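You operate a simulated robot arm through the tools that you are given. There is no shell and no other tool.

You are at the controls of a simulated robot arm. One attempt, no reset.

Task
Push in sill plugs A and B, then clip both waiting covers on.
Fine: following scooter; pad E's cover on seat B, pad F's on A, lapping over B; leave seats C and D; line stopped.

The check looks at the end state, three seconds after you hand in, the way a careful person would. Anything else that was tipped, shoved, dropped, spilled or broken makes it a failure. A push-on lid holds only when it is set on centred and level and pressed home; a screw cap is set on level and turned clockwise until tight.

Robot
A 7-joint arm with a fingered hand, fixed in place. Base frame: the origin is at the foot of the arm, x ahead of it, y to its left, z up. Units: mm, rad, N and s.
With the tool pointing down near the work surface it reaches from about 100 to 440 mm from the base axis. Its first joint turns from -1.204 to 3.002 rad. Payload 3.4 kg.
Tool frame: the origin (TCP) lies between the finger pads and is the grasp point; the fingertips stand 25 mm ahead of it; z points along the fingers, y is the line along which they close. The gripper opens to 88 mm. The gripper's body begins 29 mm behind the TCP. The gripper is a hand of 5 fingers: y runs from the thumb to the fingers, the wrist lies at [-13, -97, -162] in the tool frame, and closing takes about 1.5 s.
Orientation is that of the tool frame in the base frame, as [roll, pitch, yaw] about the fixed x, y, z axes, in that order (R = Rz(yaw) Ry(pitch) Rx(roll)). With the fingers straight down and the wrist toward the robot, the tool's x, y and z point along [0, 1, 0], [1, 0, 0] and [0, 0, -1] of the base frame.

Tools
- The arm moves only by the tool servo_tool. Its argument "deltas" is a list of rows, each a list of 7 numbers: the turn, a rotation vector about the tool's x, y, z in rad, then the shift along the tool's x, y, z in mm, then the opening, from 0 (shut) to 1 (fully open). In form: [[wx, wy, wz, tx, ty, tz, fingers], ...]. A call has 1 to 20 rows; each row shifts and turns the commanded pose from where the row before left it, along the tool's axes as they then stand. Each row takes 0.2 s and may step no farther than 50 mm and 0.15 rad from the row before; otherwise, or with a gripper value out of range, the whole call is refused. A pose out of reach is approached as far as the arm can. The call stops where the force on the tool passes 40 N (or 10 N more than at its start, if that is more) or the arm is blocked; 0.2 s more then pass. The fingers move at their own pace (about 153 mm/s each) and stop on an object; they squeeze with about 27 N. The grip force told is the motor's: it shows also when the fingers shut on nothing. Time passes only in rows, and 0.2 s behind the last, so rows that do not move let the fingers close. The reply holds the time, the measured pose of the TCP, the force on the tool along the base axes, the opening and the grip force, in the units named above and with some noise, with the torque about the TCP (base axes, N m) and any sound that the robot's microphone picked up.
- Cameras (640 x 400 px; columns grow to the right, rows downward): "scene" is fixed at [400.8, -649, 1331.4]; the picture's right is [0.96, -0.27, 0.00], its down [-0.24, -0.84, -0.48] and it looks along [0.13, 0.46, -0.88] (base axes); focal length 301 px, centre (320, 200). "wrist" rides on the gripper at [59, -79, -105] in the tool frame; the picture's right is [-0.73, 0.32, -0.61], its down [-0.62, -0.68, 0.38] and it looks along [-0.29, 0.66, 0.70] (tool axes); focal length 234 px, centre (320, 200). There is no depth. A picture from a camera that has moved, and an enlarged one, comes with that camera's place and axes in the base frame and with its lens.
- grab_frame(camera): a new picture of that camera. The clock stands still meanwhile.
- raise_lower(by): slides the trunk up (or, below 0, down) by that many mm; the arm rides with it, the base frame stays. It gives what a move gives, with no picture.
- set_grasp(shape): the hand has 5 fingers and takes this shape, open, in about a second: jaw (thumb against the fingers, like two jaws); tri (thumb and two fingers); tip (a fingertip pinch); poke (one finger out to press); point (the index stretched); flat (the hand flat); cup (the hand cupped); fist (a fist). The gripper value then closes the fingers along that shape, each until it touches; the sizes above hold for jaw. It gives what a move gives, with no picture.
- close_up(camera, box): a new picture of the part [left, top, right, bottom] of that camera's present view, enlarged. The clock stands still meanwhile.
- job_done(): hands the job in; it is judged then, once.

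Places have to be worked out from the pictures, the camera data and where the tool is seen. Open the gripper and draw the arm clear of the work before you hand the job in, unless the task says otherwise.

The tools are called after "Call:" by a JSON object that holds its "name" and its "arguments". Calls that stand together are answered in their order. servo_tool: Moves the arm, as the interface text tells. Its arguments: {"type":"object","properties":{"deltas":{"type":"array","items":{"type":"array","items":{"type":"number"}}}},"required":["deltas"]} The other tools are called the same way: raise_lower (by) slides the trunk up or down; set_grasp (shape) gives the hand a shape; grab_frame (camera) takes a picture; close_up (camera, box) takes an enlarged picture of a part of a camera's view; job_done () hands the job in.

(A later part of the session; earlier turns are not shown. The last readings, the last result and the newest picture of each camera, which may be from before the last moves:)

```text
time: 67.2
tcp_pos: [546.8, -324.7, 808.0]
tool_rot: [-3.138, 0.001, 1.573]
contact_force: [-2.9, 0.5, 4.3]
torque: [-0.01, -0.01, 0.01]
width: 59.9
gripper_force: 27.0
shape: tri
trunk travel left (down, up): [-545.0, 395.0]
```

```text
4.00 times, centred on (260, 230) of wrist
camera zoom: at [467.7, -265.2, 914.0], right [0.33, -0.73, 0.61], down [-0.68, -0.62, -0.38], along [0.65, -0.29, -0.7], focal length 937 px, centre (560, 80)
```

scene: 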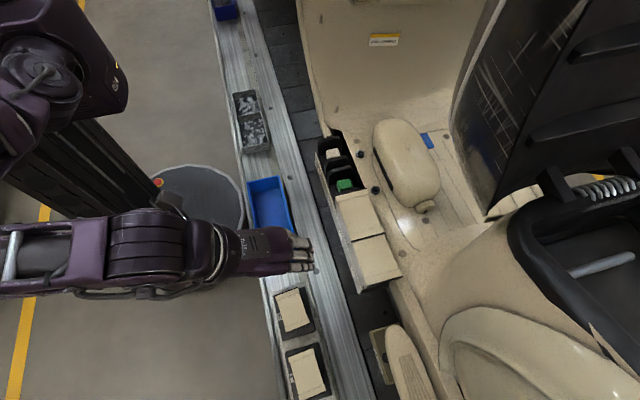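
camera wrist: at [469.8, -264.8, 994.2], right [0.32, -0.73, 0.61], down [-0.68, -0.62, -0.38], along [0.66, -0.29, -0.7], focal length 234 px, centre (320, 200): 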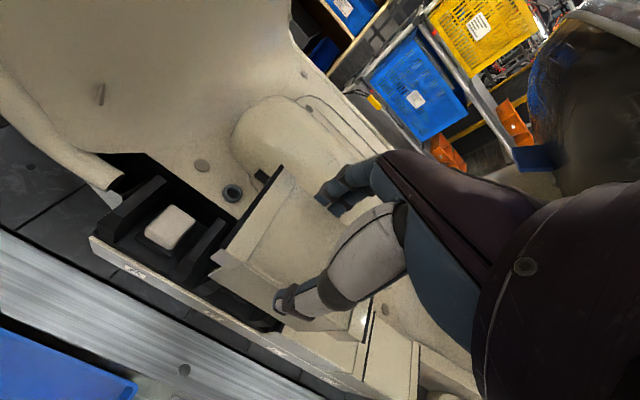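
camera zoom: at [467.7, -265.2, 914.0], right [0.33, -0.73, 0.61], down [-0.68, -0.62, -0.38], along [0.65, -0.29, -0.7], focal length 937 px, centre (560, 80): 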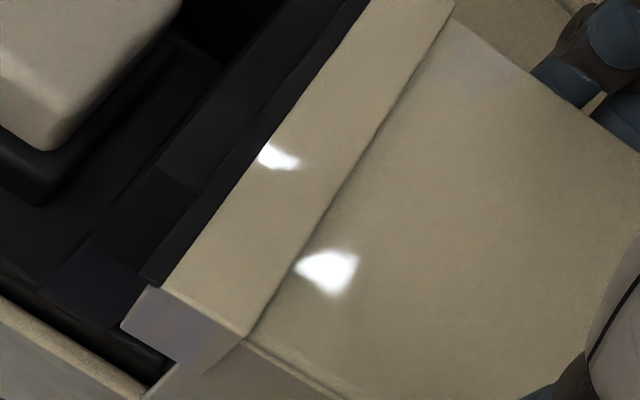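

Contact again with the near end lifting slightly. I'll look closely at the near end while it touches, front and rear corners.

Call:
{"name": "close_up", "arguments": {"camera": "scene", "box": [328, 192, 344, 202]}}

Call:
{"name": "close_up", "arguments": {"camera": "scene", "box": [358, 184, 374, 194]}}

Call:
{"name": "close_up", "arguments": {"camera": "wrist", "box": [330, 300, 410, 350]}}

Call:
{"name": "close_up", "arguments": {"camera": "wrist", "box": [190, 250, 270, 300]}}

Call:
{"name": "grab_frame", "arguments": {"camera": "wrist"}}

```text
16.00 times, centred on (336, 197) of scene
camera zoom: at [400.8, -649.0, 1331.4], right [0.96, -0.27, 0.0], down [-0.24, -0.84, -0.48], along [0.13, 0.46, -0.88], focal length 4819 px, centre (64, 248)
```

zoom: 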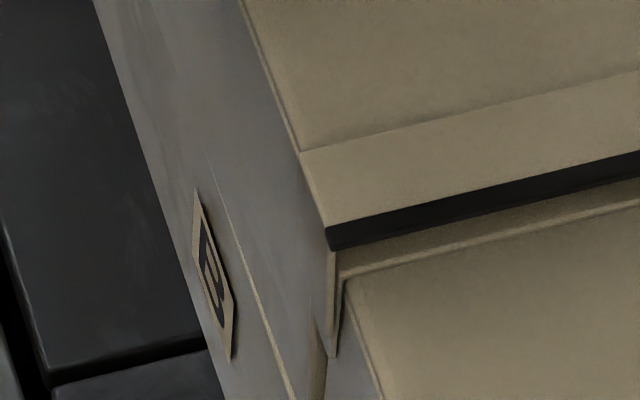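

```text
16.00 times, centred on (366, 189) of scene
camera zoom: at [400.8, -649.0, 1331.4], right [0.96, -0.27, 0.0], down [-0.24, -0.84, -0.48], along [0.13, 0.46, -0.88], focal length 4819 px, centre (-416, 376)
```

zoom: 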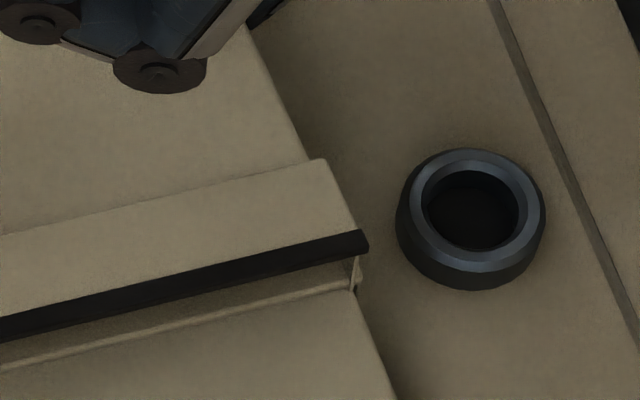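

```text
8.00 times, centred on (370, 325) of wrist
camera zoom: at [467.7, -265.2, 914.0], right [0.33, -0.73, 0.61], down [-0.68, -0.62, -0.38], along [0.65, -0.29, -0.7], focal length 1873 px, centre (-80, -800)
```

zoom: 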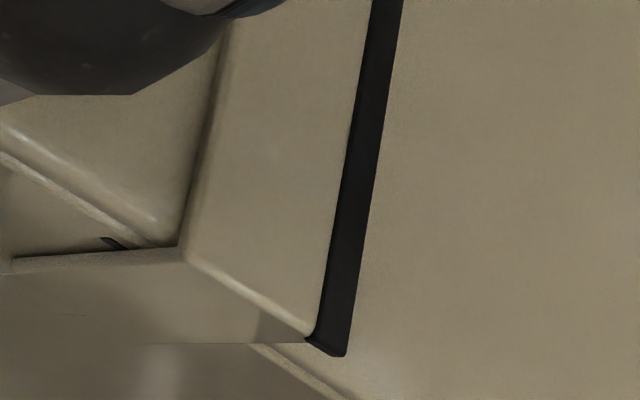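

```text
8.00 times, centred on (230, 275) of wrist
camera zoom: at [467.7, -265.2, 914.0], right [0.33, -0.73, 0.61], down [-0.68, -0.62, -0.38], along [0.65, -0.29, -0.7], focal length 1873 px, centre (1040, -400)
```

zoom: 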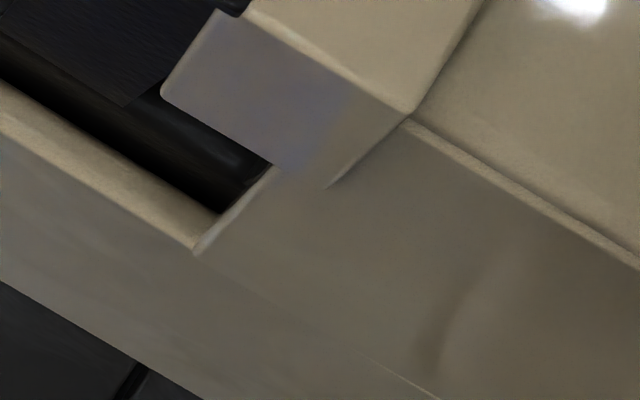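

```text
taken
camera wrist: at [467.7, -265.2, 914.0], right [0.33, -0.73, 0.61], down [-0.68, -0.62, -0.38], along [0.65, -0.29, -0.7], focal length 234 px, centre (320, 200)
```

wrist: 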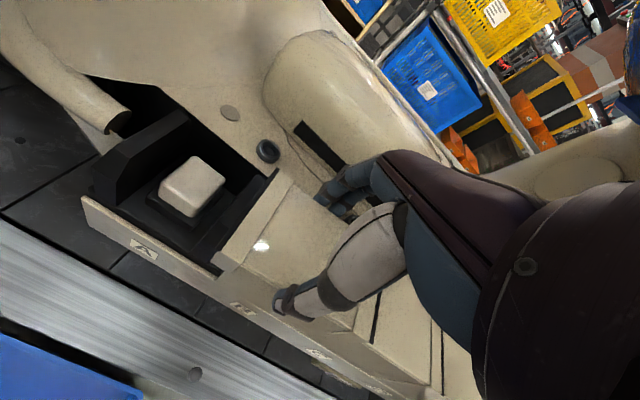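

Comparing with C (plate edge visible in front of the skirt, 2.4 mm skirt gap at the C/D joint), my first x/y placement matched the design better. I'll lift, shift back to that placement (x ≈ 548.3, y ≈ -322.4 at TCP) and lower until just touching.

Call:
{"name": "servo_tool", "arguments": {"deltas": [[0, 0, 0, 0, 0, -4, 0.2], [0, 0, 0, 0, 0, -5, 0.2], [0, 0, 0, 0, 0, -5, 0.2], [0, 0, 0, 1.1, 0.75, 0, 0.2], [0, 0, 0, 1.1, 0.75, 0, 0.2], [0, 0, 0, 0, 0, 0, 0.2], [0, 0, 0, 0, 0, 0, 0.2]]}}

Call:
{"name": "close_up", "arguments": {"camera": "scene", "box": [326, 182, 350, 197]}}

Call:
{"name": "close_up", "arguments": {"camera": "scene", "box": [322, 165, 386, 205]}}

Call:
{"name": "close_up", "arguments": {"camera": "wrist", "box": [190, 250, 270, 300]}}

Call:
{"name": "close_up", "arguments": {"camera": "wrist", "box": [300, 290, 428, 370]}}

```text
time: 68.8
tcp_pos: [548.4, -321.7, 822.5]
tool_rot: [-3.14, 0.0, 1.571]
contact_force: [0.7, 0.3, -2.0]
torque: [-0.02, 0.02, -0.05]
width: 59.7
gripper_force: 26.7
shape: tri
trunk travel left (down, up): [-545.0, 395.0]
```

```text
16.00 times, centred on (338, 190) of scene
camera zoom: at [400.8, -649.0, 1331.4], right [0.96, -0.27, 0.0], down [-0.24, -0.84, -0.48], along [0.13, 0.46, -0.88], focal length 4819 px, centre (32, 368)
```

zoom: 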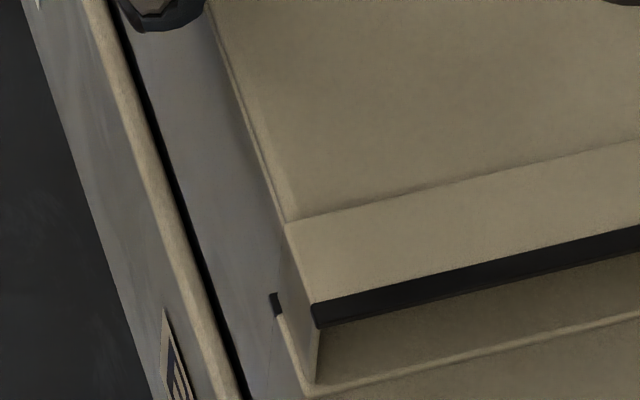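

```text
10.00 times, centred on (354, 185) of scene
camera zoom: at [400.8, -649.0, 1331.4], right [0.96, -0.27, 0.0], down [-0.24, -0.84, -0.48], along [0.13, 0.46, -0.88], focal length 3012 px, centre (-20, 350)
```

zoom: 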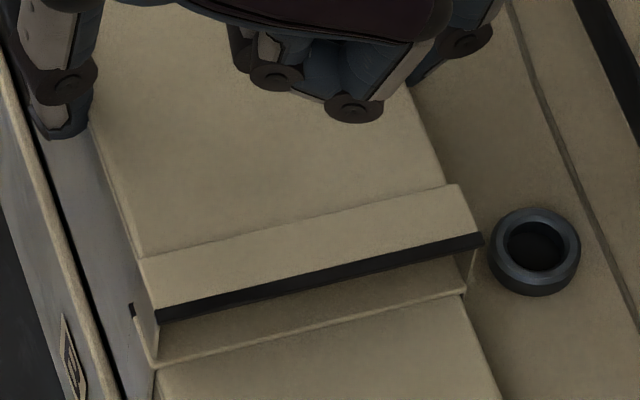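

```text
8.00 times, centred on (230, 275) of wrist
camera zoom: at [469.5, -263.2, 928.2], right [0.32, -0.73, 0.61], down [-0.68, -0.62, -0.38], along [0.66, -0.29, -0.7], focal length 1873 px, centre (1040, -400)
```

zoom: 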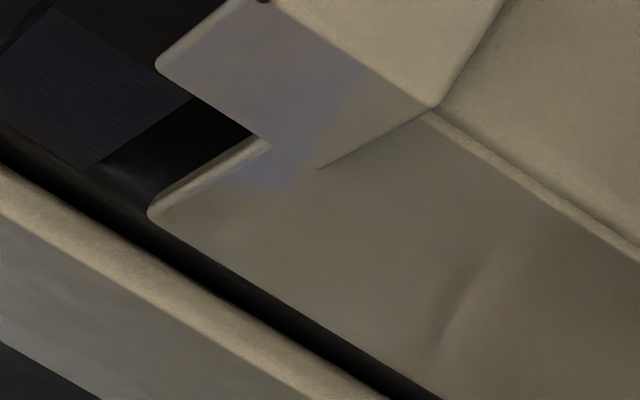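

```text
5.00 times, centred on (364, 330) of wrist
camera zoom: at [469.5, -263.2, 928.2], right [0.32, -0.73, 0.61], down [-0.68, -0.62, -0.38], along [0.66, -0.29, -0.7], focal length 1171 px, centre (100, -450)
```

zoom: 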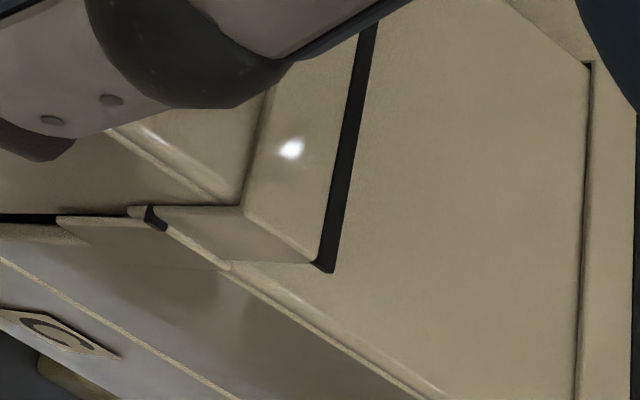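

I need better measurements of how C sits (level or shingled). I'll lift the cover clear, back away toward the robot, and measure C, D and the dividers at 16x.

Call:
{"name": "servo_tool", "arguments": {"deltas": [[0, 0, 0, 0, 0, -8, 0.2], [0, 0, 0, 0, 0, -12, 0.2], [0, 0, 0, 0, 0, -12, 0.2], [0, 0, 0, 0, 0, -12, 0.2], [0, 0, 0, 0, 0, -12, 0.2], [0, 0, 0, 0, 0, -12, 0.2], [0, 0, 0, 0, -15, 0, 0.2], [0, 0, 0, 0, -15, 0, 0.2], [0, 0, 0, 0, -15, 0, 0.2], [0, 0, 0, 0, -15, 0, 0.2], [0, 0, 0, 0, -15, 0, 0.2], [0, 0, 0, 0, -15, 0, 0.2], [0, 0, 0, 0, -15, 0, 0.2], [0, 0, 0, 0, -15, 0, 0.2], [0, 0, 0, 0, -15, 0, 0.2], [0, 0, 0, 0, 0, 0, 0.2]]}}

Call:
{"name": "grab_frame", "arguments": {"camera": "wrist"}}

Call:
{"name": "grab_frame", "arguments": {"camera": "scene"}}

```text
time: 72.2
tcp_pos: [414.1, -322.1, 890.7]
tool_rot: [-3.137, -0.002, 1.569]
contact_force: [-0.2, -0.5, -1.6]
torque: [0.01, 0.01, 0.01]
width: 59.5
gripper_force: 26.4
shape: tri
trunk travel left (down, up): [-545.0, 395.0]
```

```text
taken
camera wrist: at [335.5, -263.6, 995.7], right [0.32, -0.73, 0.61], down [-0.68, -0.62, -0.38], along [0.66, -0.29, -0.7], focal length 234 px, centre (320, 200)
```

wrist: 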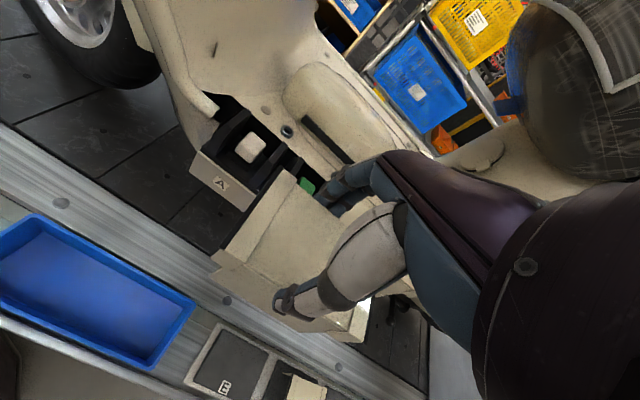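

```text
taken
```

scene: 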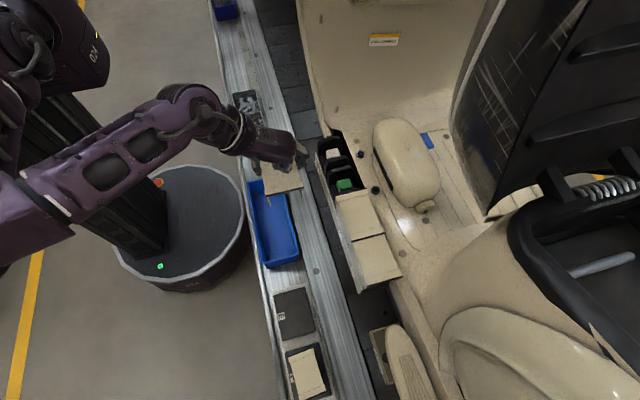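

The seats are unobstructed in the scene view now. Taking 16x close-ups of C's four corners, D's near corners, and the dividers.

Call:
{"name": "close_up", "arguments": {"camera": "scene", "box": [324, 190, 348, 205]}}

Call:
{"name": "close_up", "arguments": {"camera": "scene", "box": [352, 182, 376, 197]}}

Call:
{"name": "close_up", "arguments": {"camera": "scene", "box": [346, 276, 370, 291]}}

Call:
{"name": "close_up", "arguments": {"camera": "scene", "box": [386, 266, 410, 281]}}

Call:
{"name": "close_up", "arguments": {"camera": "scene", "box": [322, 160, 362, 185]}}

Call:
{"name": "close_up", "arguments": {"camera": "scene", "box": [326, 176, 366, 201]}}

Call:
{"name": "close_up", "arguments": {"camera": "scene", "box": [312, 130, 352, 155]}}

Call:
{"name": "close_up", "arguments": {"camera": "scene", "box": [316, 145, 356, 170]}}

```text
16.00 times, centred on (336, 198) of scene
camera zoom: at [400.8, -649.0, 1331.4], right [0.96, -0.27, 0.0], down [-0.24, -0.84, -0.48], along [0.13, 0.46, -0.88], focal length 4819 px, centre (64, 240)
```

zoom: 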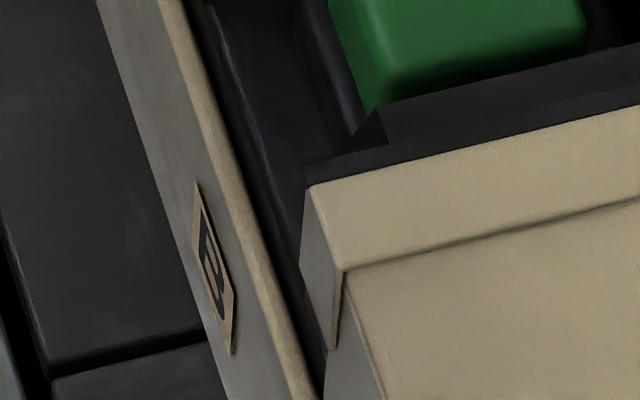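

```text
16.00 times, centred on (364, 190) of scene
camera zoom: at [400.8, -649.0, 1331.4], right [0.96, -0.27, 0.0], down [-0.24, -0.84, -0.48], along [0.13, 0.46, -0.88], focal length 4819 px, centre (-384, 368)
```

zoom: 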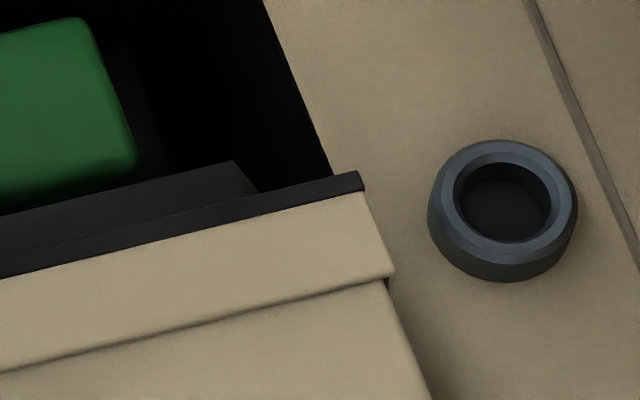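

```text
16.00 times, centred on (358, 284) of scene
camera zoom: at [400.8, -649.0, 1331.4], right [0.96, -0.27, 0.0], down [-0.24, -0.84, -0.48], along [0.13, 0.46, -0.88], focal length 4819 px, centre (-288, -1136)
```

zoom: 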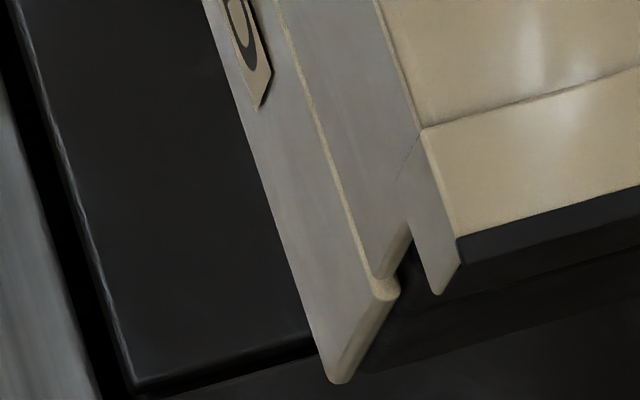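

```text
16.00 times, centred on (398, 274) of scene
camera zoom: at [400.8, -649.0, 1331.4], right [0.96, -0.27, 0.0], down [-0.24, -0.84, -0.48], along [0.13, 0.46, -0.88], focal length 4819 px, centre (-928, -976)
```

zoom: 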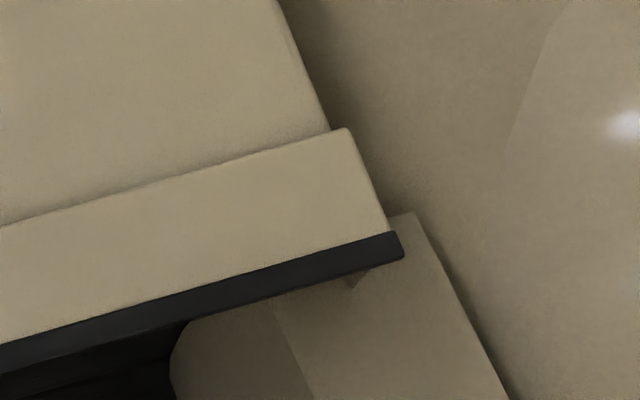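

```text
16.00 times, centred on (342, 172) of scene
camera zoom: at [400.8, -649.0, 1331.4], right [0.96, -0.27, 0.0], down [-0.24, -0.84, -0.48], along [0.13, 0.46, -0.88], focal length 4819 px, centre (-32, 640)
```

zoom: 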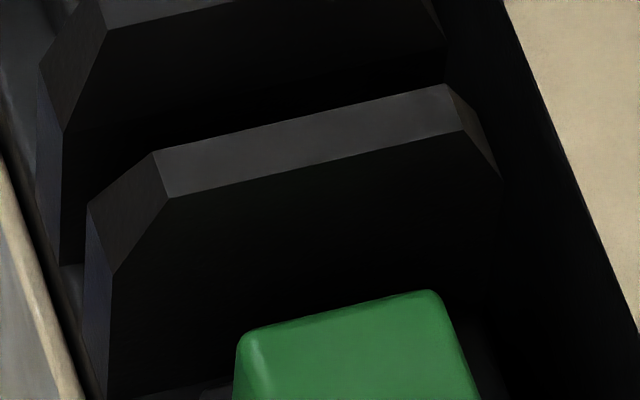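

```text
16.00 times, centred on (346, 188) of scene
camera zoom: at [400.8, -649.0, 1331.4], right [0.96, -0.27, 0.0], down [-0.24, -0.84, -0.48], along [0.13, 0.46, -0.88], focal length 4819 px, centre (-96, 384)
```

zoom: 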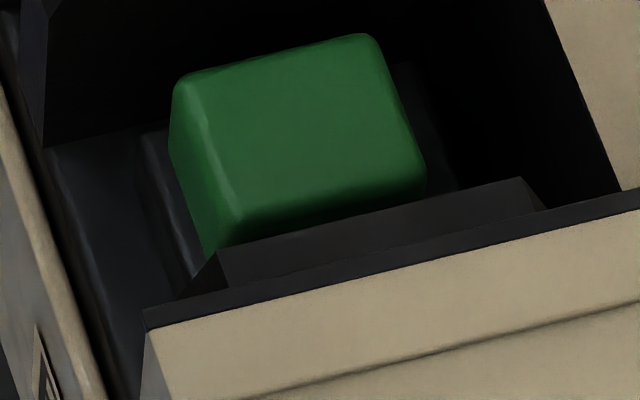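

```text
16.00 times, centred on (332, 142) of scene
camera zoom: at [400.8, -649.0, 1331.4], right [0.96, -0.27, 0.0], down [-0.24, -0.84, -0.48], along [0.13, 0.46, -0.88], focal length 4819 px, centre (128, 1120)
```

zoom: 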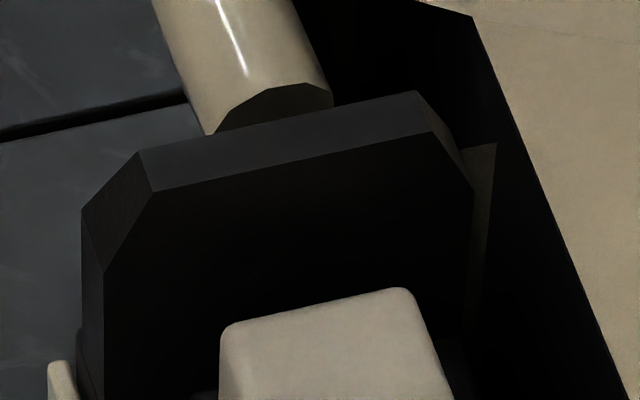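

```text
16.00 times, centred on (336, 158) of scene
camera zoom: at [400.8, -649.0, 1331.4], right [0.96, -0.27, 0.0], down [-0.24, -0.84, -0.48], along [0.13, 0.46, -0.88], focal length 4819 px, centre (64, 880)
```

zoom: 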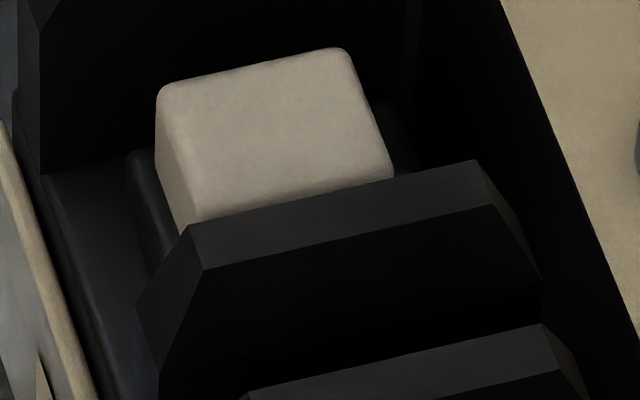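

Consistent fit: pitch 87.2 mm, C level with top z ≈ 794, seat B centre ≈ (547.2, -330.5). The rotation pivot was right at B's south divider, which suggests the clips begin to bite ~8 mm above home and my off-centre grip tipped the far end in first. Plan: return to the second placement, lower to just touching, release, then press from above at the centre.

Call:
{"name": "servo_tool", "arguments": {"deltas": [[0, 0, 0, -0.3, 15, 0, 0.2], [0, 0, 0, -0.3, 15, 0, 0.2], [0, 0, 0, -0.3, 15, 0, 0.2], [0, 0, 0, -0.3, 15, 0, 0.2], [0, 0, 0, -0.3, 15, 0, 0.2], [0, 0, 0, -0.3, 15, 0, 0.2], [0, 0, 0, -0.3, 15, 0, 0.2], [0, 0, 0, -0.3, 15, 0, 0.2], [0, 0, 0, -0.2, 12.9, 0, 0.2], [0, 0, 0, 0, 0, 8, 0.2], [0, 0, 0, 0, 0, 8, 0.2], [0, 0, 0, 0, 0, 8, 0.2], [0, 0, 0, 0, 0, 0, 0.2], [0, 0, 0, 0, 0, 0, 0.2]]}}

Call:
{"name": "close_up", "arguments": {"camera": "scene", "box": [322, 160, 386, 200]}}

Call:
{"name": "close_up", "arguments": {"camera": "wrist", "box": [180, 180, 340, 280]}}

```text
time: 75.2
tcp_pos: [545.8, -325.0, 866.9]
tool_rot: [-3.141, 0.001, 1.571]
contact_force: [0.0, 0.6, -0.9]
torque: [0.03, -0.01, -0.02]
width: 59.8
gripper_force: 27.1
shape: tri
trunk travel left (down, up): [-545.0, 395.0]
```

```text
10.00 times, centred on (354, 180) of scene
camera zoom: at [400.8, -649.0, 1331.4], right [0.96, -0.27, 0.0], down [-0.24, -0.84, -0.48], along [0.13, 0.46, -0.88], focal length 3012 px, centre (-20, 400)
```

zoom: 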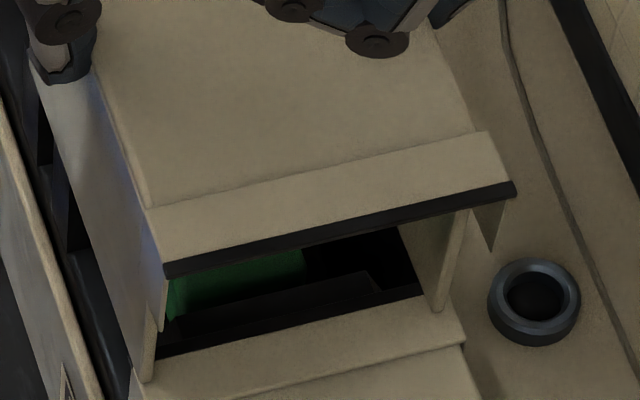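

```text
4.00 times, centred on (260, 230) of wrist
camera zoom: at [467.6, -266.8, 972.5], right [0.32, -0.73, 0.61], down [-0.68, -0.62, -0.38], along [0.66, -0.29, -0.7], focal length 937 px, centre (560, 80)
```

zoom: 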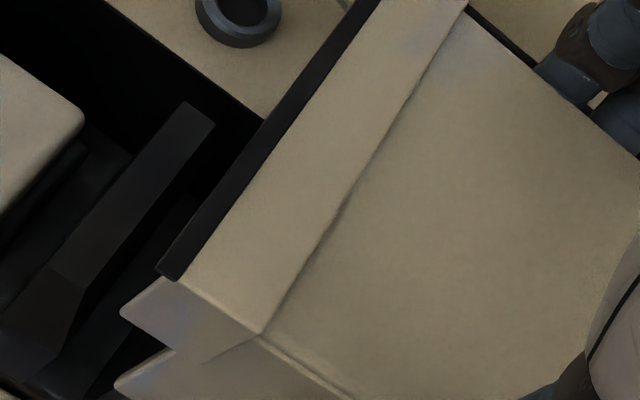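

The arm is ~1 mm low in y and the skirt end would land on C's band from here, so I'll shift to y = -322.4 for the descent past C's edge, then ease back toward -324 below it.

Call:
{"name": "servo_tool", "arguments": {"deltas": [[0, 0, 0, 1.7, 0.4, 0, 0.2], [0, 0, 0, 1.7, 0.4, 0, 0.2], [0, 0, 0, 0, 0, 0, 0.2], [0, 0, 0, 0, 0, 4, 0.2], [0, 0, 0, 0, 0, 4, 0.2], [0, 0, 0, 0, 0, 4, 0.2], [0, 0, 0, 0, 0, 4, 0.2], [0, 0, 0, 0, 0, 4, 0.2], [0, 0, 0, 0, 0, 4, 0.2], [0, 0, 0, 0, 0, 4, 0.2], [0, 0, 0, 0, 0, 4, 0.2], [0, 0, 0, 0, 0, 4, 0.2], [0, 0, 0, 0, 0, 0, 0.2]]}}

Call:
{"name": "close_up", "arguments": {"camera": "scene", "box": [322, 165, 386, 205]}}

Call:
{"name": "close_up", "arguments": {"camera": "wrist", "box": [180, 180, 340, 280]}}

```text
time: 78.0
tcp_pos: [547.9, -321.3, 831.2]
tool_rot: [-3.14, 0.001, 1.571]
contact_force: [-0.5, 0.1, -1.9]
torque: [0.0, 0.05, -0.02]
width: 59.7
gripper_force: 26.4
shape: tri
trunk travel left (down, up): [-545.0, 395.0]
```

```text
10.00 times, centred on (354, 185) of scene
camera zoom: at [400.8, -649.0, 1331.4], right [0.96, -0.27, 0.0], down [-0.24, -0.84, -0.48], along [0.13, 0.46, -0.88], focal length 3012 px, centre (-20, 350)
```

zoom: 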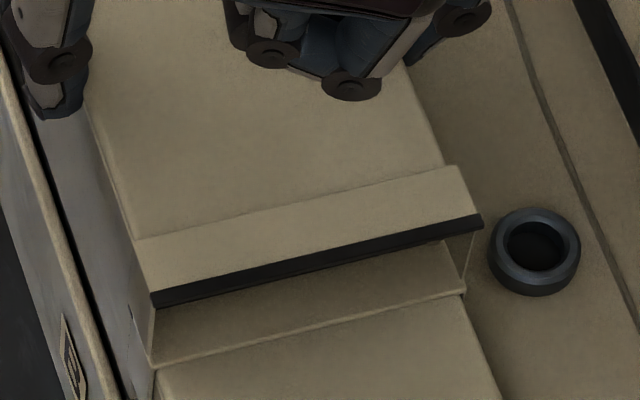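

```text
4.00 times, centred on (260, 230) of wrist
camera zoom: at [468.3, -262.7, 935.9], right [0.32, -0.73, 0.61], down [-0.68, -0.62, -0.38], along [0.66, -0.29, -0.7], focal length 937 px, centre (560, 80)
```

zoom: 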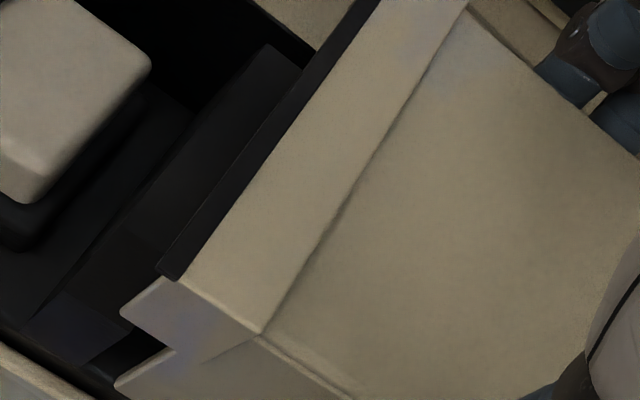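

Projecting this pose down to home height against C's corner template says I need about (+0.9, -2.6) mm. Applying that now, with the skirts already below C's edge, and watching for side force.

Call:
{"name": "servo_tool", "arguments": {"deltas": [[0, 0, 0, -0.9, 0.4, 0, 0.2], [0, 0, 0, -0.9, 0.4, 0, 0.2], [0, 0, 0, -0.7, 0, 0, 0.2], [0, 0, 0, 0, 0, 0, 0.2], [0, 0, 0, 0, 0, 0, 0.2]]}}

Call:
{"name": "close_up", "arguments": {"camera": "scene", "box": [322, 165, 386, 205]}}

Call:
{"name": "close_up", "arguments": {"camera": "wrist", "box": [190, 250, 270, 300]}}

```text
time: 79.2
tcp_pos: [548.0, -323.7, 830.5]
tool_rot: [-3.139, 0.002, 1.57]
contact_force: [0.1, 0.1, -1.1]
torque: [0.01, -0.01, 0.0]
width: 59.6
gripper_force: 27.1
shape: tri
trunk travel left (down, up): [-545.0, 395.0]
```

```text
10.00 times, centred on (354, 185) of scene
camera zoom: at [400.8, -649.0, 1331.4], right [0.96, -0.27, 0.0], down [-0.24, -0.84, -0.48], along [0.13, 0.46, -0.88], focal length 3012 px, centre (-20, 350)
```

zoom: 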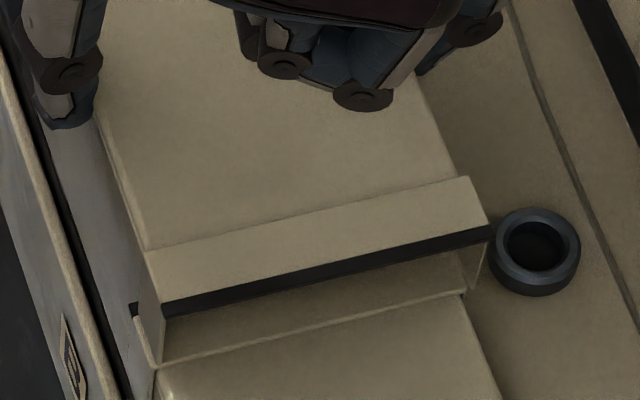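

```text
8.00 times, centred on (230, 275) of wrist
camera zoom: at [469.5, -265.9, 936.3], right [0.32, -0.73, 0.61], down [-0.68, -0.62, -0.38], along [0.66, -0.29, -0.7], focal length 1873 px, centre (1040, -400)
```

zoom: 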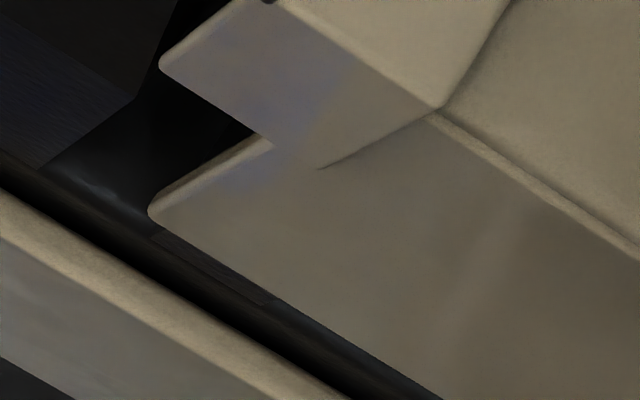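

Position now projects onto the template within ~0.9 mm, with about 1° of yaw to take out. I'll correct the yaw by 0.015 rad and lower to just above the first contact.

Call:
{"name": "servo_tool", "arguments": {"deltas": [[0, 0, -0.015, 0, 0, 0, 0.2], [0, 0, 0, 0, 0, 3, 0.2], [0, 0, 0, 0, 0, 3, 0.2], [0, 0, 0, 0, 0, 3, 0.2], [0, 0, 0, 0, 0, 3, 0.2], [0, 0, 0, 0, 0, 2, 0.2], [0, 0, 0, 0, 0, 0, 0.2], [0, 0, 0, 0, 0, 0, 0.2]]}}

Call:
{"name": "close_up", "arguments": {"camera": "scene", "box": [322, 165, 386, 205]}}

Call:
{"name": "close_up", "arguments": {"camera": "wrist", "box": [190, 250, 270, 300]}}

```text
time: 81.0
tcp_pos: [549.6, -322.3, 815.6]
tool_rot: [-3.141, 0.001, 1.586]
contact_force: [-0.5, -0.8, -0.1]
torque: [0.02, 0.01, -0.02]
width: 59.8
gripper_force: 26.9
shape: tri
trunk travel left (down, up): [-545.0, 395.0]
```

```text
10.00 times, centred on (354, 185) of scene
camera zoom: at [400.8, -649.0, 1331.4], right [0.96, -0.27, 0.0], down [-0.24, -0.84, -0.48], along [0.13, 0.46, -0.88], focal length 3012 px, centre (-20, 350)
```

zoom: 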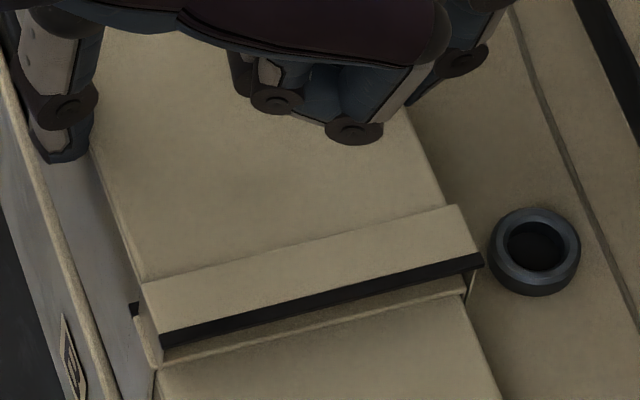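

```text
8.00 times, centred on (230, 275) of wrist
camera zoom: at [468.5, -265.5, 921.7], right [0.34, -0.72, 0.61], down [-0.67, -0.63, -0.38], along [0.66, -0.28, -0.7], focal length 1873 px, centre (1040, -400)
```

zoom: 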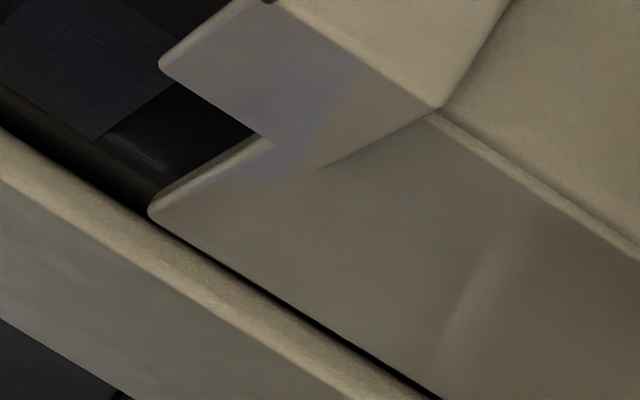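

Yaw now matches C. A last nudge of (-0.7, -0.9) mm, then lower until light contact.

Call:
{"name": "servo_tool", "arguments": {"deltas": [[0, 0, 0, -0.9, -0.7, 0, 0.2], [0, 0, 0, 0, 0, 1, 0.2], [0, 0, 0, 0, 0, 1, 0.2], [0, 0, 0, 0, 0, 0, 0.2]]}}

Call:
{"name": "close_up", "arguments": {"camera": "scene", "box": [322, 165, 386, 205]}}

Call:
{"name": "close_up", "arguments": {"camera": "wrist", "box": [180, 180, 340, 280]}}

```text
time: 82.0
tcp_pos: [547.8, -324.0, 815.1]
tool_rot: [-3.139, -0.001, 1.586]
contact_force: [-0.3, 0.4, -0.8]
torque: [0.06, -0.01, 0.01]
width: 59.8
gripper_force: 26.8
shape: tri
trunk travel left (down, up): [-545.0, 395.0]
```

```text
10.00 times, centred on (354, 185) of scene
camera zoom: at [400.8, -649.0, 1331.4], right [0.96, -0.27, 0.0], down [-0.24, -0.84, -0.48], along [0.13, 0.46, -0.88], focal length 3012 px, centre (-20, 350)
```

zoom: 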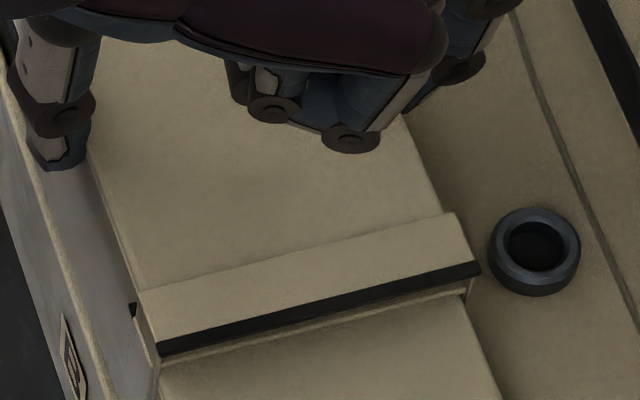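

```text
4.00 times, centred on (260, 230) of wrist
camera zoom: at [467.6, -266.6, 920.7], right [0.34, -0.72, 0.61], down [-0.67, -0.63, -0.38], along [0.66, -0.28, -0.7], focal length 937 px, centre (560, 80)
```

zoom: 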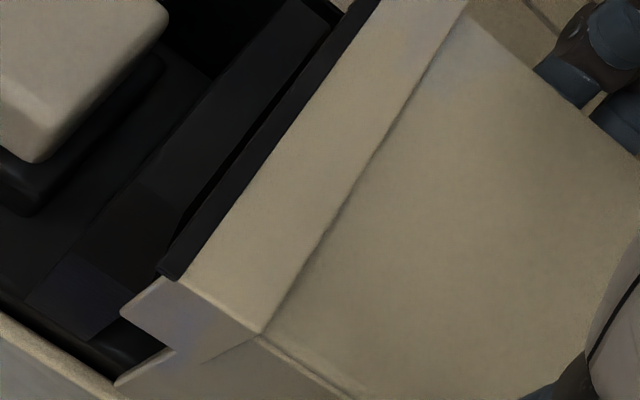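

Still free at z ≈ 815.5. Stepping down 1 mm at a time.

Call:
{"name": "servo_tool", "arguments": {"deltas": [[0, 0, 0, 0, 0, 1, 0.2], [0, 0, 0, 0, 0, 1, 0.2], [0, 0, 0, 0, 0, 0, 0.2]]}}

Call:
{"name": "servo_tool", "arguments": {"deltas": [[0, 0, 0, 0, 0, 1, 0.2], [0, 0, 0, 0, 0, 1, 0.2], [0, 0, 0, 0, 0, 0, 0.2]]}}

Call:
{"name": "close_up", "arguments": {"camera": "scene", "box": [322, 165, 386, 205]}}

Call:
{"name": "close_up", "arguments": {"camera": "wrist", "box": [180, 180, 340, 280]}}

```text
time: 82.8
tcp_pos: [547.4, -323.7, 811.9]
tool_rot: [-3.14, 0.0, 1.586]
contact_force: [-0.6, -0.6, -1.8]
torque: [0.02, -0.04, 0.0]
width: 59.8
gripper_force: 27.4
shape: tri
trunk travel left (down, up): [-545.0, 395.0]
```

```text
time: 83.6
tcp_pos: [546.4, -323.5, 811.1]
tool_rot: [-3.141, 0.001, 1.588]
contact_force: [1.8, -1.2, 4.9]
torque: [-0.03, -0.01, -0.03]
width: 59.8
gripper_force: 27.2
shape: tri
trunk travel left (down, up): [-545.0, 395.0]
```

```text
10.00 times, centred on (354, 185) of scene
camera zoom: at [400.8, -649.0, 1331.4], right [0.96, -0.27, 0.0], down [-0.24, -0.84, -0.48], along [0.13, 0.46, -0.88], focal length 3012 px, centre (-20, 350)
```

zoom: 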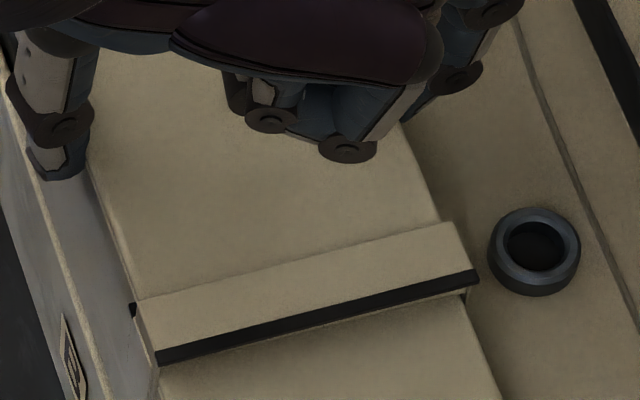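

```text
4.00 times, centred on (260, 230) of wrist
camera zoom: at [467.0, -266.7, 917.3], right [0.33, -0.72, 0.61], down [-0.67, -0.63, -0.38], along [0.66, -0.28, -0.7], focal length 937 px, centre (560, 80)
```

zoom: 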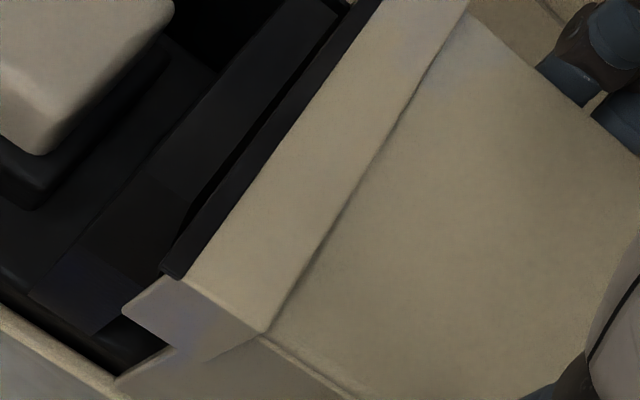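

Now contact starts evenly with the cover still level (6 N, TCP z ≈ 812), about 7 mm above home. I'll release here and lift the hand straight up.

Call:
{"name": "servo_tool", "arguments": {"deltas": [[0, 0, 0, 0, 0, 0, 0.4], [0, 0, 0, 0, 0, 0, 0.6], [0, 0, 0, 0, 0, 0, 0.8], [0, 0, 0, 0, 0, 0, 1], [0, 0, 0, 0, 0, 0, 1], [0, 0, 0, 0, 0, 0, 1]]}}

Call:
{"name": "close_up", "arguments": {"camera": "wrist", "box": [180, 180, 340, 280]}}

Call:
{"name": "close_up", "arguments": {"camera": "scene", "box": [322, 165, 386, 205]}}

```text
time: 85.0
tcp_pos: [546.7, -324.0, 810.7]
tool_rot: [-3.139, -0.002, 1.586]
contact_force: [-0.1, 0.2, -0.4]
torque: [0.0, 0.0, 0.01]
width: 87.5
gripper_force: 0.1
shape: tri
trunk travel left (down, up): [-545.0, 395.0]
```

```text
4.00 times, centred on (260, 230) of wrist
camera zoom: at [467.2, -266.8, 916.5], right [0.34, -0.72, 0.61], down [-0.67, -0.63, -0.38], along [0.66, -0.28, -0.7], focal length 937 px, centre (560, 80)
```

zoom: 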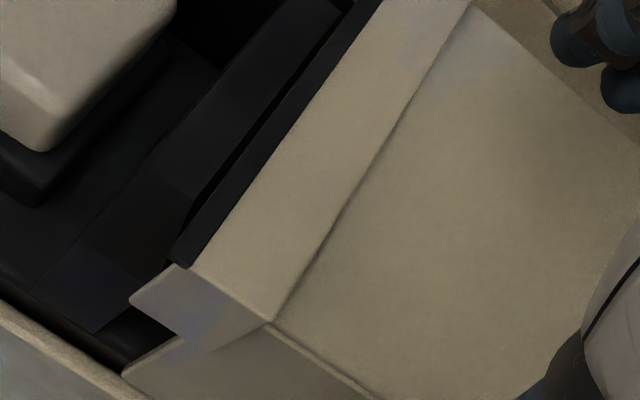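

```text
10.00 times, centred on (354, 185) of scene
camera zoom: at [400.8, -649.0, 1331.4], right [0.96, -0.27, 0.0], down [-0.24, -0.84, -0.48], along [0.13, 0.46, -0.88], focal length 3012 px, centre (-20, 350)
```

zoom: 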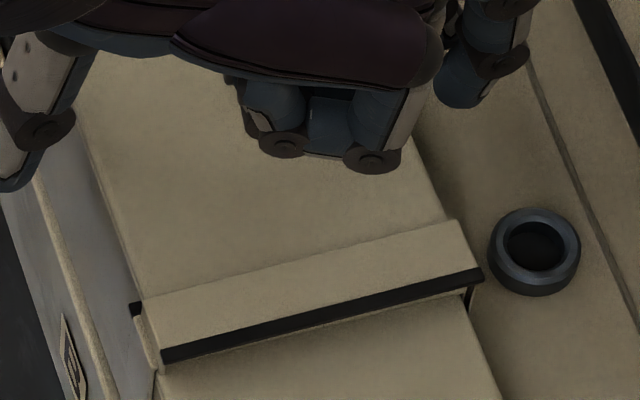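

Released cleanly; the cover stays put and level. Raising the hand straight up and switching to poke for the press.

Call:
{"name": "servo_tool", "arguments": {"deltas": [[0, 0, 0, 0, 0, -5, 1], [0, 0, 0, 0, 0, -10, 1], [0, 0, 0, 0, 0, -15, 1], [0, 0, 0, 0, 0, -15, 1], [0, 0, 0, 0, 0, -15, 1], [0, 0, 0, 0, 0, -15, 1], [0, 0, 0, 0, 0, 0, 1]]}}

Call:
{"name": "set_grasp", "arguments": {"shape": "fist"}}

Call:
{"name": "grab_frame", "arguments": {"camera": "wrist"}}

Call:
{"name": "close_up", "arguments": {"camera": "scene", "box": [290, 120, 418, 200]}}

```text
time: 86.6
tcp_pos: [547.4, -325.2, 885.2]
tool_rot: [-3.139, 0.0, 1.585]
contact_force: [-0.6, 0.1, -0.1]
torque: [0.04, -0.02, -0.02]
width: 87.4
gripper_force: 0.0
shape: tri
trunk travel left (down, up): [-545.0, 395.0]
```

```text
time: 87.5
tcp_pos: [546.8, -324.9, 885.7]
tool_rot: [-3.14, -0.001, 1.586]
contact_force: [-0.2, 0.0, 0.6]
torque: [0.02, 0.0, 0.03]
width: 0.0
gripper_force: 0.1
shape: fist
trunk travel left (down, up): [-545.0, 395.0]
```

```text
taken
camera wrist: at [467.4, -267.6, 991.2], right [0.34, -0.72, 0.61], down [-0.67, -0.63, -0.38], along [0.66, -0.28, -0.7], focal length 234 px, centre (320, 200)
```

wrist: 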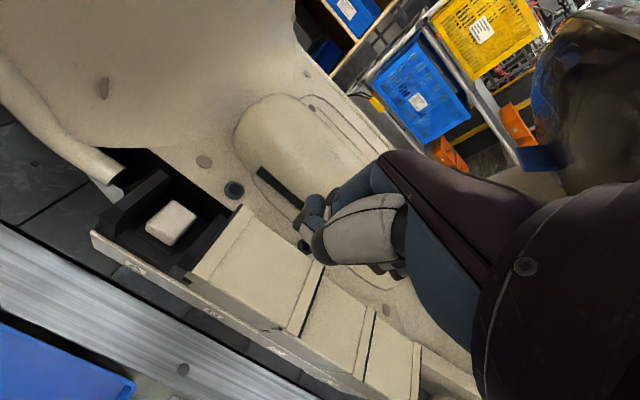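

```text
5.00 times, centred on (354, 160) of scene
camera zoom: at [400.8, -649.0, 1331.4], right [0.96, -0.27, 0.0], down [-0.24, -0.84, -0.48], along [0.13, 0.46, -0.88], focal length 1506 px, centre (150, 400)
```

zoom: 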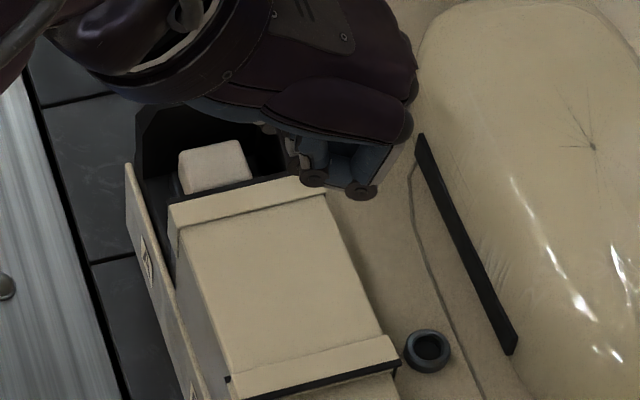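

Cover B now sits on its seat and the wrist view shows it lined up with C and D. I'll measure its four corners to check level and position before pressing.

Call:
{"name": "close_up", "arguments": {"camera": "scene", "box": [312, 154, 336, 169]}}

Call:
{"name": "close_up", "arguments": {"camera": "scene", "box": [342, 148, 366, 163]}}

Call:
{"name": "close_up", "arguments": {"camera": "scene", "box": [326, 188, 350, 203]}}

Call:
{"name": "close_up", "arguments": {"camera": "scene", "box": [356, 180, 380, 195]}}

Call:
{"name": "close_up", "arguments": {"camera": "wrist", "box": [180, 190, 340, 290]}}

Call:
{"name": "close_up", "arguments": {"camera": "wrist", "box": [250, 270, 430, 390]}}

```text
16.00 times, centred on (324, 162) of scene
camera zoom: at [400.8, -649.0, 1331.4], right [0.96, -0.27, 0.0], down [-0.24, -0.84, -0.48], along [0.13, 0.46, -0.88], focal length 4819 px, centre (256, 816)
```

zoom: 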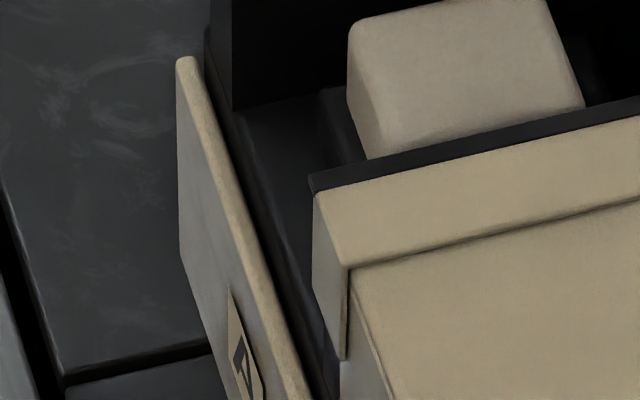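

```text
16.00 times, centred on (354, 156) of scene
camera zoom: at [400.8, -649.0, 1331.4], right [0.96, -0.27, 0.0], down [-0.24, -0.84, -0.48], along [0.13, 0.46, -0.88], focal length 4819 px, centre (-224, 912)
```

zoom: 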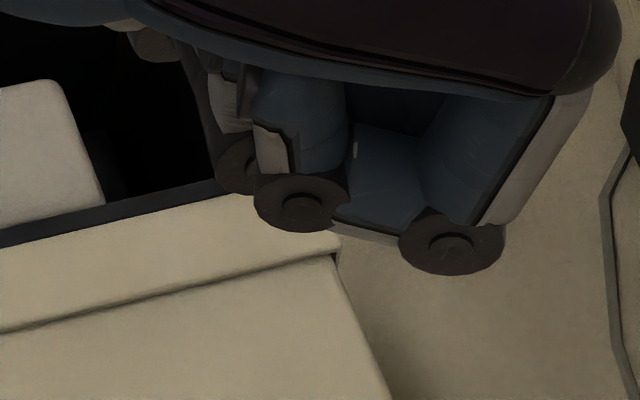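

```text
16.00 times, centred on (338, 196) of scene
camera zoom: at [400.8, -649.0, 1331.4], right [0.96, -0.27, 0.0], down [-0.24, -0.84, -0.48], along [0.13, 0.46, -0.88], focal length 4819 px, centre (32, 272)
```

zoom: 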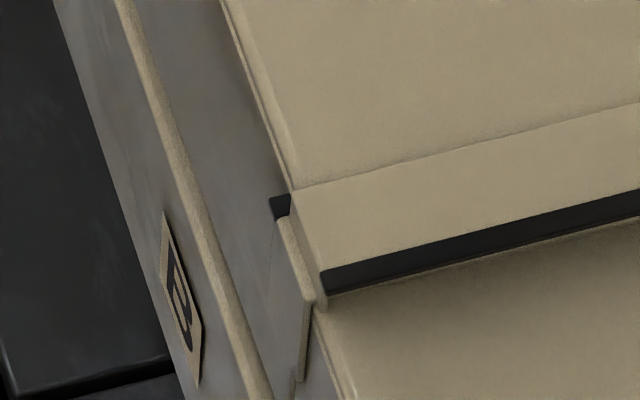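

```text
16.00 times, centred on (368, 188) of scene
camera zoom: at [400.8, -649.0, 1331.4], right [0.96, -0.27, 0.0], down [-0.24, -0.84, -0.48], along [0.13, 0.46, -0.88], focal length 4819 px, centre (-448, 400)
```

zoom: 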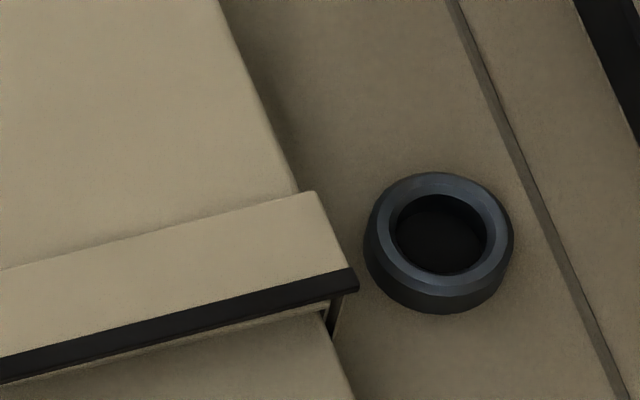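

```text
4.00 times, centred on (260, 240) of wrist
camera zoom: at [467.4, -267.6, 991.2], right [0.34, -0.72, 0.61], down [-0.67, -0.63, -0.38], along [0.66, -0.28, -0.7], focal length 937 px, centre (560, 40)
```

zoom: 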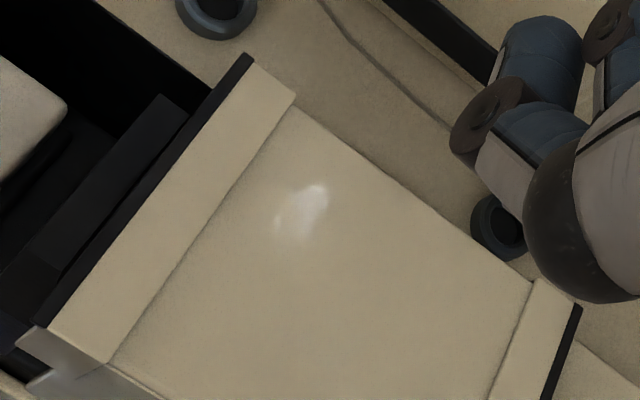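

```text
3.33 times, centred on (340, 330) of wrist
camera zoom: at [467.4, -267.6, 991.2], right [0.34, -0.72, 0.61], down [-0.67, -0.63, -0.38], along [0.66, -0.28, -0.7], focal length 781 px, centre (253, -233)
```

zoom: 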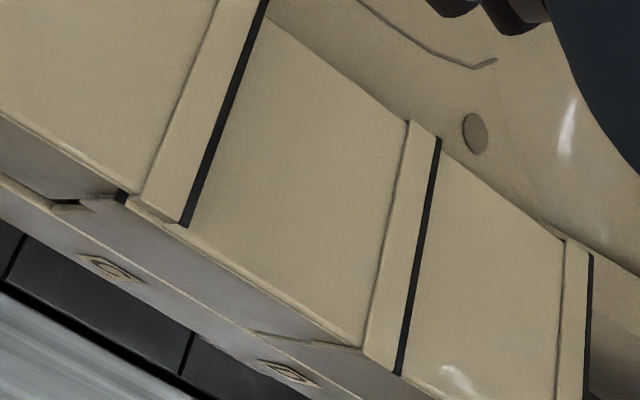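

Cover B is level (within ~1 mm), sitting about 8 mm above home and within ~1.5 mm of the template. I'll switch to poke, position over its centre and press down.

Call:
{"name": "set_grasp", "arguments": {"shape": "poke"}}

Call:
{"name": "servo_tool", "arguments": {"deltas": [[0, 0, 0, -5.2, -7, 0, 1], [0, 0, 0.015, 0, 0, 0, 1], [0, 0, 0, 0, 0, 8, 1], [0, 0, 0, 0, 0, 8, 1], [0, 0, 0, 0, 0, 8, 1], [0, 0, 0, 0, 0, 8, 1], [0, 0, 0, 0, 0, 8, 1], [0, 0, 0, 0, 0, 0, 1]]}}

Call:
{"name": "grab_frame", "arguments": {"camera": "wrist"}}

Call:
{"name": "close_up", "arguments": {"camera": "scene", "box": [310, 150, 390, 200]}}

```text
time: 88.4
tcp_pos: [546.8, -325.3, 885.4]
tool_rot: [-3.139, 0.001, 1.586]
contact_force: [0.4, 0.8, 0.0]
torque: [0.03, -0.01, 0.02]
width: 0.1
gripper_force: 0.0
shape: poke
trunk travel left (down, up): [-545.0, 395.0]
```

```text
time: 90.2
tcp_pos: [541.7, -331.0, 845.3]
tool_rot: [-3.14, 0.0, 1.571]
contact_force: [0.8, 0.9, 0.6]
torque: [0.02, 0.03, 0.02]
width: 0.0
gripper_force: 0.1
shape: poke
trunk travel left (down, up): [-545.0, 395.0]
```

```text
taken
camera wrist: at [461.9, -271.1, 951.7], right [0.32, -0.73, 0.61], down [-0.68, -0.62, -0.38], along [0.66, -0.29, -0.7], focal length 234 px, centre (320, 200)
```

wrist: 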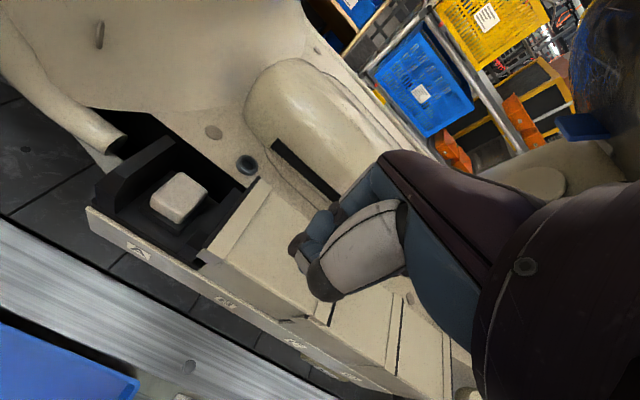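

```text
8.00 times, centred on (350, 175) of scene
camera zoom: at [400.8, -649.0, 1331.4], right [0.96, -0.27, 0.0], down [-0.24, -0.84, -0.48], along [0.13, 0.46, -0.88], focal length 2410 px, centre (80, 400)
```

zoom: 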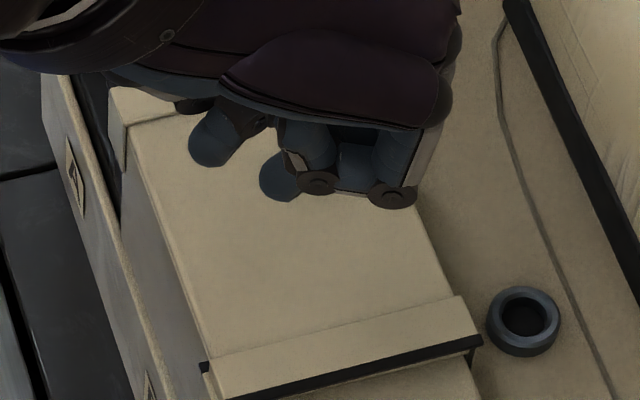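

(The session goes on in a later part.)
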